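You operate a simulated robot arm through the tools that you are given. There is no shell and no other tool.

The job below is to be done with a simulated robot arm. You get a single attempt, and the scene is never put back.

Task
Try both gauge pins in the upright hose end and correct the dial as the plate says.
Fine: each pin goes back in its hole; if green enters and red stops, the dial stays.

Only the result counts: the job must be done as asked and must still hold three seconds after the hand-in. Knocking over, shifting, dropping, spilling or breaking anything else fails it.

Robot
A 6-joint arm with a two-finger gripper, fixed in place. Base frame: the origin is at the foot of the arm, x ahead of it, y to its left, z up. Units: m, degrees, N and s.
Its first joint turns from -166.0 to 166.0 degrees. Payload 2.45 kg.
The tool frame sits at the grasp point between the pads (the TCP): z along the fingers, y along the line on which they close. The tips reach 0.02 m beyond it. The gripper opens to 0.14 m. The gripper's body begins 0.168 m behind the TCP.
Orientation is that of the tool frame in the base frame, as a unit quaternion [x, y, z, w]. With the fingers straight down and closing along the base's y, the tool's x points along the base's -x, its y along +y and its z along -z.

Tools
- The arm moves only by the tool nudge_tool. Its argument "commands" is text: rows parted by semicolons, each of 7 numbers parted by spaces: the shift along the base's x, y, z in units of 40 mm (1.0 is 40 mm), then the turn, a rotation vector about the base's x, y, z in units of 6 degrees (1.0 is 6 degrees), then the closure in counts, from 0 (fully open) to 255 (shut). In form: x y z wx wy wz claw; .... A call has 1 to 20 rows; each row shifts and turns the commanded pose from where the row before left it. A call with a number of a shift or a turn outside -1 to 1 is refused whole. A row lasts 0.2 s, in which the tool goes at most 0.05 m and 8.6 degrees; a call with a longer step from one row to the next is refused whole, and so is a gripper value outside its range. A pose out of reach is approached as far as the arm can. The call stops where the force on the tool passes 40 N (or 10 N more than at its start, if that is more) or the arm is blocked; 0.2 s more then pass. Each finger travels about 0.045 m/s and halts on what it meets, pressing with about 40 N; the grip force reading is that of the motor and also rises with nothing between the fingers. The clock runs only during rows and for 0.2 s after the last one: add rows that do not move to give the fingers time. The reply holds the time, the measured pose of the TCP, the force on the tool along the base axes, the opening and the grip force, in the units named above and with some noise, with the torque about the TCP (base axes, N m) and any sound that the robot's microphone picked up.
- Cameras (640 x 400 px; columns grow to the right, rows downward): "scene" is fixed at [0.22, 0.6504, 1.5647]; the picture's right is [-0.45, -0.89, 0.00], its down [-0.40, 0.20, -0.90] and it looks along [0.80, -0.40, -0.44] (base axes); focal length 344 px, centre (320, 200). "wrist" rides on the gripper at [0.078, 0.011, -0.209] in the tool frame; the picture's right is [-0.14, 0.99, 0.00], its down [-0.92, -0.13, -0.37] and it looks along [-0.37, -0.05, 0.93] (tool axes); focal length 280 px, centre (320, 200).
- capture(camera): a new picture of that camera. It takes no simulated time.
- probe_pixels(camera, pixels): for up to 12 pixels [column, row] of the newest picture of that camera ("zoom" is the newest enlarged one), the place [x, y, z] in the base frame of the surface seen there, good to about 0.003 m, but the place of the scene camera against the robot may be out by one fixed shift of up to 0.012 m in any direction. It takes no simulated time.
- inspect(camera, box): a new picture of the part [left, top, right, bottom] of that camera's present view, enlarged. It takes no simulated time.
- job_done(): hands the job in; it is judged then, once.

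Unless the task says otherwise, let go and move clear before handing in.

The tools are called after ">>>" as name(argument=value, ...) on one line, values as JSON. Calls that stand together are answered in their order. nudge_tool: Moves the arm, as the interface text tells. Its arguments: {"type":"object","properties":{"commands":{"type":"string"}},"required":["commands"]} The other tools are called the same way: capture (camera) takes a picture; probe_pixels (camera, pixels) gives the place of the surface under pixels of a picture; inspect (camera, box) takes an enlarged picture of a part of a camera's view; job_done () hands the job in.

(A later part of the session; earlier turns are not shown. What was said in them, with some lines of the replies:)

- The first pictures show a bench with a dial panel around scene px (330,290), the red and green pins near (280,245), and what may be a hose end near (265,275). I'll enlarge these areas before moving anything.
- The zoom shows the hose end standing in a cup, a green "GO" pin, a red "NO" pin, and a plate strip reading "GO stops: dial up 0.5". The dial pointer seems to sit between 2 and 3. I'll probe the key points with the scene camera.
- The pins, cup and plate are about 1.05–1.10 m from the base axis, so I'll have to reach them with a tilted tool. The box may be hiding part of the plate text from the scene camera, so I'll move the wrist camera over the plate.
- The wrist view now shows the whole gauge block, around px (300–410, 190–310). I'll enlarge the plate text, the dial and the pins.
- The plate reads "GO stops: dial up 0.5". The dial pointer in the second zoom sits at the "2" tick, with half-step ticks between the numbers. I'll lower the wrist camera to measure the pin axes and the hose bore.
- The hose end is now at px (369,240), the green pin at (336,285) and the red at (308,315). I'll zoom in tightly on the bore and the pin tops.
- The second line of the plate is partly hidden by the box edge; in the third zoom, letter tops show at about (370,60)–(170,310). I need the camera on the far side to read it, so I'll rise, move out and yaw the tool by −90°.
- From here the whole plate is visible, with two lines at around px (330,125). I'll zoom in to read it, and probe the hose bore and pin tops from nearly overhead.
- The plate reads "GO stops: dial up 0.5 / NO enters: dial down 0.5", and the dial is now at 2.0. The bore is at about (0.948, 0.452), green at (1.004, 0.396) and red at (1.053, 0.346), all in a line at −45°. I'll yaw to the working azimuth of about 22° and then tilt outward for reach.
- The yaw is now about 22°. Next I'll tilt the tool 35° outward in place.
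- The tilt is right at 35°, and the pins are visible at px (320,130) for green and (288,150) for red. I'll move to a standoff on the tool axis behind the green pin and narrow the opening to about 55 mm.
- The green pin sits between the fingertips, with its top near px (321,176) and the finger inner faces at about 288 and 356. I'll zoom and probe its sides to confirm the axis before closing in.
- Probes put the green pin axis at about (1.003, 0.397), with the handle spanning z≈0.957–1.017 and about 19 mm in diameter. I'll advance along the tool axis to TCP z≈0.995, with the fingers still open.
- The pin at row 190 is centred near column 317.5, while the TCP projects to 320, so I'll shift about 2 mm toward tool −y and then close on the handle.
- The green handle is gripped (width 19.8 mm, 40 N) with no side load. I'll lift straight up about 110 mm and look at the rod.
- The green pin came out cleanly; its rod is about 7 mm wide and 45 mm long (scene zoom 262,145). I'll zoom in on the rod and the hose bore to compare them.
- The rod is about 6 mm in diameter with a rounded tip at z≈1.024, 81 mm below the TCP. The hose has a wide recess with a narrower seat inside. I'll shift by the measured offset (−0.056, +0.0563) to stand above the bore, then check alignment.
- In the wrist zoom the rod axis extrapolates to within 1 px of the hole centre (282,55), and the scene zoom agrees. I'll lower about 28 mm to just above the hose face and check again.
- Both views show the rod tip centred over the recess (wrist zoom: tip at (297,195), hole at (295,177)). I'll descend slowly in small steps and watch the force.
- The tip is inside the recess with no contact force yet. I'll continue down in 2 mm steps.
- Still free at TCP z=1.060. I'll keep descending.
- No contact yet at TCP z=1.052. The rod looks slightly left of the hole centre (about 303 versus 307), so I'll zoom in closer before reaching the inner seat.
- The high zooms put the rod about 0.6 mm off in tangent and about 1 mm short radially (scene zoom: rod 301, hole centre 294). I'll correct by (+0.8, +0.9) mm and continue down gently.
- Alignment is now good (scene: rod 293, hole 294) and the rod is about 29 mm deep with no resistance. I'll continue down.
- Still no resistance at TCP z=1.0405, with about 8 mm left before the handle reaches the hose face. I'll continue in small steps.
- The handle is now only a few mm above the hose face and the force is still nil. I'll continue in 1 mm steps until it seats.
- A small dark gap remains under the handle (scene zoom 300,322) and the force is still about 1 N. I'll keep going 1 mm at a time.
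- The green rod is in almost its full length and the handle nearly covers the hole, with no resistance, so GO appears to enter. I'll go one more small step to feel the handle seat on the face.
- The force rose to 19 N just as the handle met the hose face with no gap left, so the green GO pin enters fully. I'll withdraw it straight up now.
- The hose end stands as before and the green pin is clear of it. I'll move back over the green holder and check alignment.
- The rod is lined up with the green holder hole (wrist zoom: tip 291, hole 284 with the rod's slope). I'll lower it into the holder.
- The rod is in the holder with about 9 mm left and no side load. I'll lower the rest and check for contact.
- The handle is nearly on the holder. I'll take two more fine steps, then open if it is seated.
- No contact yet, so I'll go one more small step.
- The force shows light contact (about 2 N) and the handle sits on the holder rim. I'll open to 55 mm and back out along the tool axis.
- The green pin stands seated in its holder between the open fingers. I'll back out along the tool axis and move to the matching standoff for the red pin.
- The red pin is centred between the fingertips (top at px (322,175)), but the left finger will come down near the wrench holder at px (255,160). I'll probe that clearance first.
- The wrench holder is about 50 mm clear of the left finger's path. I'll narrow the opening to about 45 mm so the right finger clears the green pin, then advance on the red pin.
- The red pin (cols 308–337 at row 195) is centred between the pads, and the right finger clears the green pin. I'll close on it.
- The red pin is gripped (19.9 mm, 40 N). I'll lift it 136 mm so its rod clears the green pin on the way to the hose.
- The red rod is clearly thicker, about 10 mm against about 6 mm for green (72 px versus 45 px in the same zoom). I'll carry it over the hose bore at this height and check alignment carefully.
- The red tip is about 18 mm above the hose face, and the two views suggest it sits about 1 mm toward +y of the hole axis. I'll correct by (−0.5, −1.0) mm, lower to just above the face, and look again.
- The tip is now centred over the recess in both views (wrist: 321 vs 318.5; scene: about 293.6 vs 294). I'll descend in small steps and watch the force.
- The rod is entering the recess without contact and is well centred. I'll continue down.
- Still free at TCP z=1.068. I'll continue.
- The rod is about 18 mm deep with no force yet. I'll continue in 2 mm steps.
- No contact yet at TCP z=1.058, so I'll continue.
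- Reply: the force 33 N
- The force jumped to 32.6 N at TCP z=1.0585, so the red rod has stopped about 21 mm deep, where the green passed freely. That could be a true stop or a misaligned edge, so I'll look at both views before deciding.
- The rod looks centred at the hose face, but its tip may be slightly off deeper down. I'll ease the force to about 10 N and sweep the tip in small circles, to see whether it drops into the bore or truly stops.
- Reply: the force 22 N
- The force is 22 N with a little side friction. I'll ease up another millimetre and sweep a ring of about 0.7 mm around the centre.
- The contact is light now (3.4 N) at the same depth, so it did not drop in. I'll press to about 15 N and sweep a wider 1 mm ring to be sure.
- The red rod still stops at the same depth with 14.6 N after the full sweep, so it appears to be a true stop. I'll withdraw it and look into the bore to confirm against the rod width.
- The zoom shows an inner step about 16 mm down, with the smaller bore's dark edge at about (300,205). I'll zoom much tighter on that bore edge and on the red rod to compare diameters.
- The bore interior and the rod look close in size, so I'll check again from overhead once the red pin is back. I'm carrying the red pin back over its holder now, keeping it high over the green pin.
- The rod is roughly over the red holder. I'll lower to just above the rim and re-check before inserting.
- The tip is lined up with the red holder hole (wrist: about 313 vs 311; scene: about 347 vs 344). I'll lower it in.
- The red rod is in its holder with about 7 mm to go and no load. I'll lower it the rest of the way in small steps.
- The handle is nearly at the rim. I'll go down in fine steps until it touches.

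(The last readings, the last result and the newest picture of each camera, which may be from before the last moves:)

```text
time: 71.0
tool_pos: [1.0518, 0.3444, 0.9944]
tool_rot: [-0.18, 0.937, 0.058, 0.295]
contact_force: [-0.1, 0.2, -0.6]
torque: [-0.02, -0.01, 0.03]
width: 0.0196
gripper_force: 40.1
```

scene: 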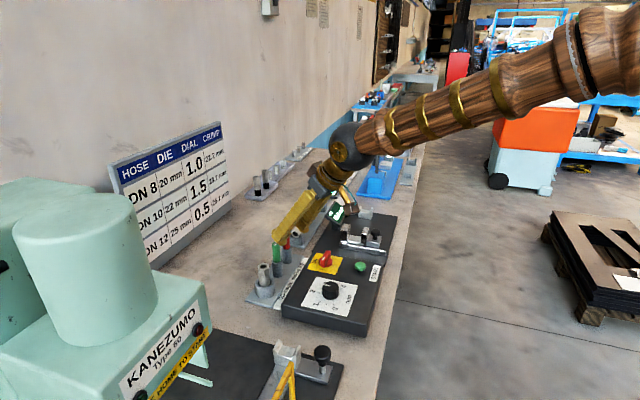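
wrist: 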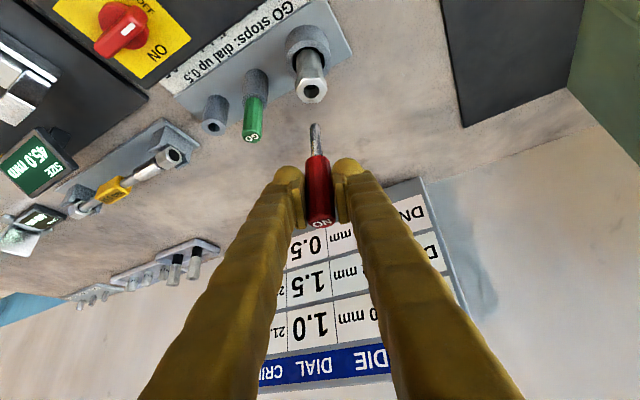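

No contact yet; the handle may have slid up a little in the grip during the press. I'll go a bit further.

>>> nudge_tool(commands="0 0 -0.02 0 0 0 255; 0 0 -0.015 0 0 0 255; 0 0 0 0 0 0 255")

>>> inspect(camera="scene", box=[270, 235, 300, 255])

```text
time: 71.8
tool_pos: [1.0519, 0.346, 0.9932]
tool_rot: [-0.18, 0.936, 0.058, 0.296]
contact_force: [0.5, 0.8, 8.8]
torque: [-0.02, -0.06, 0.0]
width: 0.0198
gripper_force: 39.9
```

```text
16.00 times, centred on (285, 245) of scene
```

zoom: 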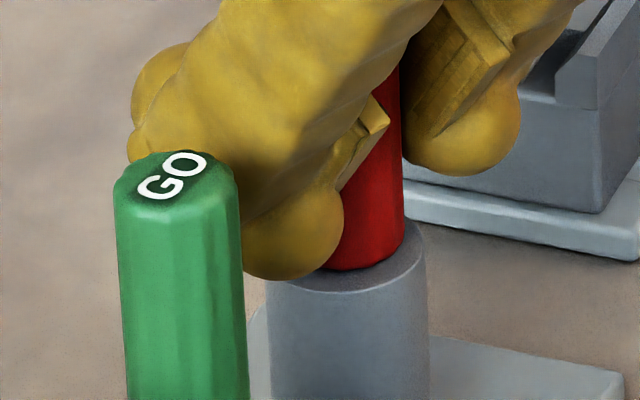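

The red handle is seated on its rim (8.8 N). I'll release it to 45 mm, clear of the green pin, and back out.

>>> nudge_tool(commands="0 0 0.015 0 0 0 255; 0 0 0 0 0 0 173; 0 0 0 0 0 0 173; 0 0 0 0 0 0 173; 0 0 0 0 0 0 173")

>>> inspect(camera="wrist", box=[250, 90, 410, 250])

```text
time: 73.0
tool_pos: [1.0535, 0.3449, 0.9933]
tool_rot: [-0.18, 0.937, 0.058, 0.295]
contact_force: [-1.3, 0.5, 0.5]
torque: [0.0, 0.0, 0.0]
width: 0.0449
gripper_force: 0.1
```

```text
2.50 times, centred on (330, 170) of wrist
```

zoom: 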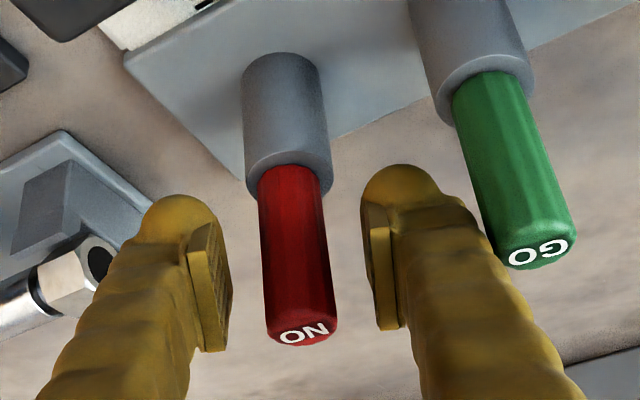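

Both pins stand in their holders. I'll back out, untilt, and return to an overhead view of the bore to double-check the red result.

>>> nudge_tool(commands="-0.39 -0.167 0.605 0 0 0 173; -0.39 -0.167 0.605 0 0 0 173; -0.39 -0.167 0.605 0 0 0 173; -0.39 -0.167 0.605 0 0 0 173; -0.39 -0.167 0.605 0 0 0 173; -0.27 0.07 0.24 -0.312 0.773 0 173; -0.27 0.07 0.24 -0.312 0.773 0 173; -0.27 0.07 0.24 -0.312 0.773 0 173; -0.27 0.07 0.24 -0.312 0.773 0 173; -0.27 0.07 0.24 -0.312 0.773 0 173; -0.27 0.07 0.24 -0.312 0.773 0 173; -0.27 0.07 0.24 -0.312 0.773 0 173; 0 0 0 0 0 0 173")

>>> inspect(camera="scene", box=[240, 200, 340, 300])

```text
time: 75.8
tool_pos: [0.8993, 0.3314, 1.1818]
tool_rot: [-0.188, 0.982, 0.0, -0.001]
contact_force: [0.0, -0.5, -0.5]
torque: [0.04, 0.05, -0.01]
width: 0.0451
gripper_force: 0.1
```

```text
4.00 times, centred on (290, 250) of scene
```

zoom: 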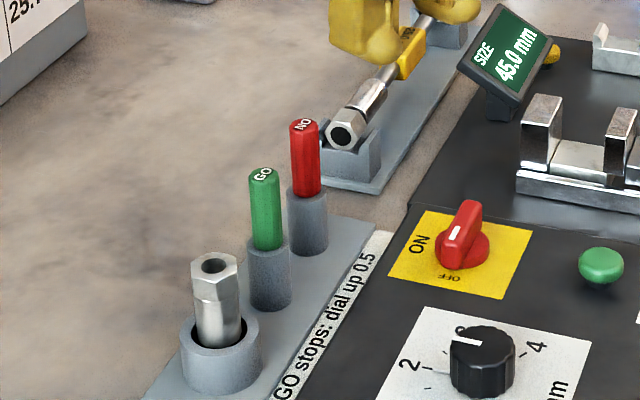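

Both pins are back in place. I'll yaw round and place the camera directly above the hose bore.

>>> nudge_tool(commands="0.05 0.058 -0.04 0 0 -0.98 173; 0.05 0.058 -0.04 0 0 -0.98 173; 0.05 0.058 -0.04 0 0 -0.98 173; 0.05 0.058 -0.04 0 0 -0.98 173; 0.05 0.058 -0.04 0 0 -0.98 173; 0.05 0.058 -0.04 0 0 -0.98 173; 0.05 0.058 -0.04 0 0 -0.98 173; 0.05 0.058 -0.04 0 0 -0.98 173; 0.05 0.058 -0.04 0 0 -0.98 173; 0.05 0.058 -0.04 0 0 -0.98 173; 0.05 0.058 -0.04 0 0 -0.98 173; 0.05 0.058 -0.04 0 0 -0.98 173; 0.05 0.058 -0.04 0 0 -0.98 173; 0.05 0.058 -0.04 0 0 -0.98 173; 0.05 0.058 -0.04 0 0 -0.98 173; 0.05 0.058 -0.04 0 0 -0.98 173; 0.05 0.058 -0.04 0 0 -0.98 173; 0.05 0.058 -0.04 0 0 -0.98 173; 0.05 0.058 -0.04 0 0 -0.98 173; 0 0 0 0 0 0 173")

>>> capture(camera="wrist")

```text
time: 80.0
tool_pos: [0.9366, 0.3754, 1.1523]
tool_rot: [0.707, 0.707, 0.001, 0.0]
contact_force: [-0.3, 0.6, 1.1]
torque: [0.0, -0.04, -0.01]
width: 0.045
gripper_force: 0.1
```

```text
taken
```

wrist: 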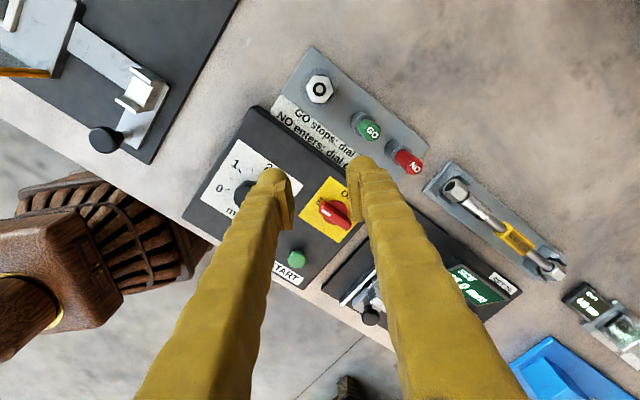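

The hose end is at px (320,88), almost directly below the camera. I'll zoom tightly on the bore.

>>> inspect(camera="wrist", box=[300, 76, 340, 101])

>>> probe_pixels(camera="wrist", pixels=[[320, 88], [321, 88], [319, 88], [320, 87], [320, 90], [317, 88], [323, 88], [312, 88], [328, 88], [320, 80], [320, 96], [320, 85]])

```text
16.00 times, centred on (320, 88) of wrist
```

zoom: 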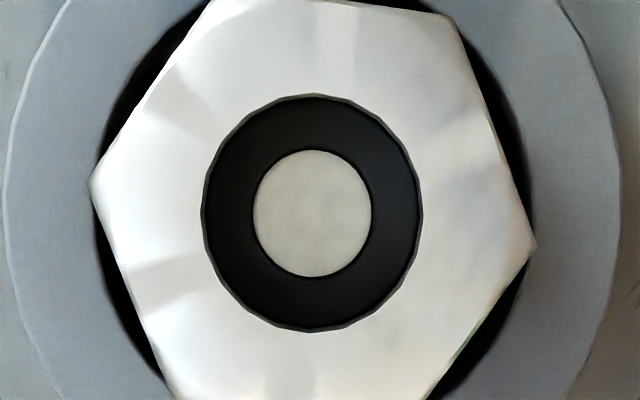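

```text
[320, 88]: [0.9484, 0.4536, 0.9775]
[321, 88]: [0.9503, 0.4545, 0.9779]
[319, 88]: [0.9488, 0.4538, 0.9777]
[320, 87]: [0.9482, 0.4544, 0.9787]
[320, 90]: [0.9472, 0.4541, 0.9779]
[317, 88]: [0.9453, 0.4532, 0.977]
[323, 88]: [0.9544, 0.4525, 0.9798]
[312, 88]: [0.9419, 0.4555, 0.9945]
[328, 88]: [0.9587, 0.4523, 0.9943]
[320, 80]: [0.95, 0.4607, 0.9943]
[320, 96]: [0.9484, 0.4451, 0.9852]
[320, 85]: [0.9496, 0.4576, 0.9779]
```

Probes on the bright disc give z≈0.978, which is the 17 mm depth where the red rod stopped. I'll probe the dark ring and the disc in the zoom picture to understand the inner shape.

>>> probe_pixels(camera="zoom", pixels=[[230, 215], [395, 215], [312, 120], [312, 305], [312, 215], [270, 215], [355, 215], [312, 165], [312, 265], [210, 215], [415, 215], [150, 215]])

```text
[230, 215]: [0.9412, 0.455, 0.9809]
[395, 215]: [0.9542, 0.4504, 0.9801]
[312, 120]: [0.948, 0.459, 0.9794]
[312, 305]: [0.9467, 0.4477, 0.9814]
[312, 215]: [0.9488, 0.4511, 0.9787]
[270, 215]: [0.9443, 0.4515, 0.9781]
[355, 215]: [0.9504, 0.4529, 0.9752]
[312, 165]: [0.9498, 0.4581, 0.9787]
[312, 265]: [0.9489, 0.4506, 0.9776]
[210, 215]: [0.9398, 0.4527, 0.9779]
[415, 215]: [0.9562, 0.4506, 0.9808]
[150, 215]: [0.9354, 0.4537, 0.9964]
```

The hose end has not moved (bore centre still about (0.948, 0.451)). The bore is about 9.4 mm across at the seat, smaller than the ~10 mm red rod and larger than the ~6 mm green rod. That agrees with the tests: green enters and red stops, so the dial stays at 2. I'll check the final state of the pins and the dial.

>>> inspect(camera="wrist", box=[340, 95, 440, 185])

>>> inspect(camera="scene", box=[250, 220, 300, 290])

>>> inspect(camera="scene", box=[295, 260, 365, 320])

>>> probe_pixels(camera="wrist", pixels=[[372, 132], [370, 130], [374, 133], [411, 166], [414, 167], [412, 170]])

```text
4.44 times, centred on (390, 140) of wrist
```

zoom: 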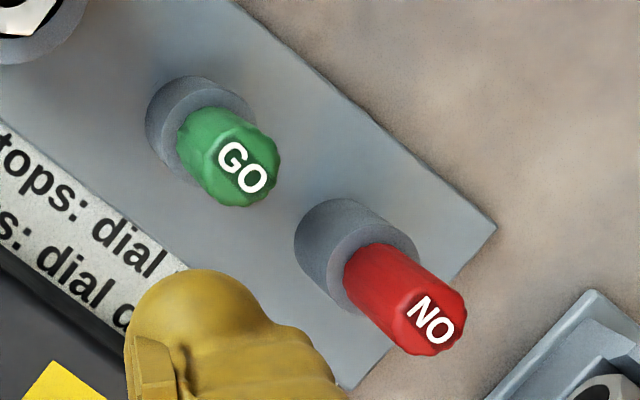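

```text
5.71 times, centred on (275, 255) of scene
```

zoom: 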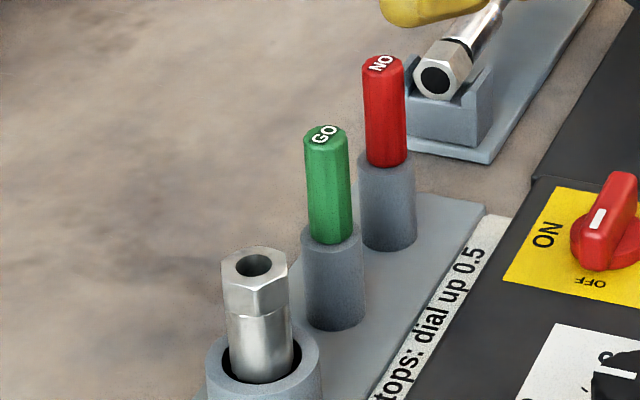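

```text
6.67 times, centred on (330, 290) of scene
```

zoom: 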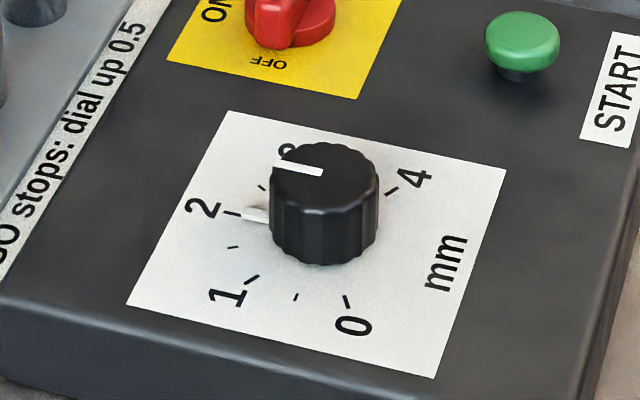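

```text
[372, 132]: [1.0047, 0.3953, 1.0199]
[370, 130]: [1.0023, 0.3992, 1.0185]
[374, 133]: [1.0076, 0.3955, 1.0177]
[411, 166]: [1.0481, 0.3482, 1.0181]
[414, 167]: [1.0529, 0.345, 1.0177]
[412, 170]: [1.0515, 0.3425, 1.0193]
```

Both pin tops read z≈1.018, the same as at the start, and the dial pointer still sits on the "2" tick (zoom 255,213). I'll lift the arm clear, toward the base.

>>> nudge_tool(commands="0 0 0.5 0 0 0 173; -0.4 0 0.6 0 0 0 173; -0.5 -0.2 0.6 0 0 0 173; -0.6 -0.3 0.5 0 0 0 173; -0.6 -0.3 0 0 0 0 173; -0.6 -0.3 0 0 0 0 173; -0.6 -0.3 0 0 0 0 173; 0 0 0 0 0 0 173; 0 0 0 0 0 0 173")

>>> capture(camera="scene")

>>> inspect(camera="scene", box=[240, 210, 380, 320])

```text
time: 82.0
tool_pos: [0.8048, 0.3186, 1.2395]
tool_rot: [0.707, 0.707, -0.001, 0.0]
contact_force: [-0.2, 0.8, -0.3]
torque: [0.02, -0.03, 0.01]
width: 0.0451
gripper_force: 0.2
```

```text
taken
```

scene: 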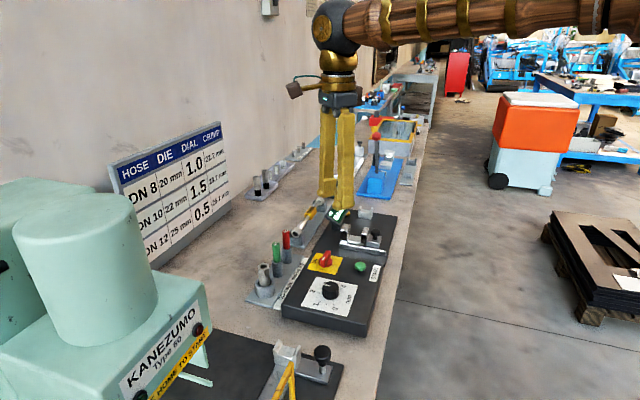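

```text
3.64 times, centred on (310, 265) of scene
```

zoom: 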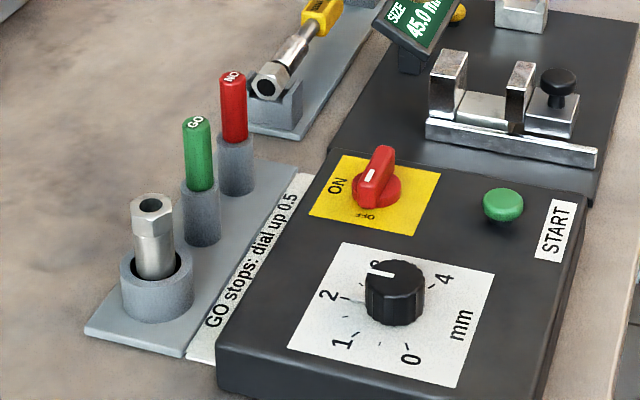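

The arm is clear at z≈1.24, both pins stand in their own holders, and the hose end is upright in its cup. The green pin entered fully and the red pin stopped at the seat, so the dial stays at 2.0 and I'm handing in.

>>> job_done()

```text
The job is handed in.
```

I tried both pins in the hose end. The green GO pin went in and the red NO pin stopped, so I left the dial at 2.0.

- **Green (GO):** the rod went in its full length, about 42 mm, with no resistance until the handle rested on the hose face.
- **Red (NO):** the rod stopped about 17 mm down, at the inner seat. It stayed there at about 15 N while I moved the tip around up to 1 mm, and peaked at about 33 N on first contact. From overhead the bore at the seat measured about 9.4 mm. I estimated the red rod at about 10 mm from the pictures, which fits a true stop.
- **Plate:** it reads "GO stops: dial up 0.5 / NO enters: dial down 0.5". Neither happened, so no correction was needed.

Both pins are back in their own holes at their original height. The hose end still stands where it was, and the arm is clear. The job has been handed in, but the reply only confirmed receipt, so I don't have the verdict.
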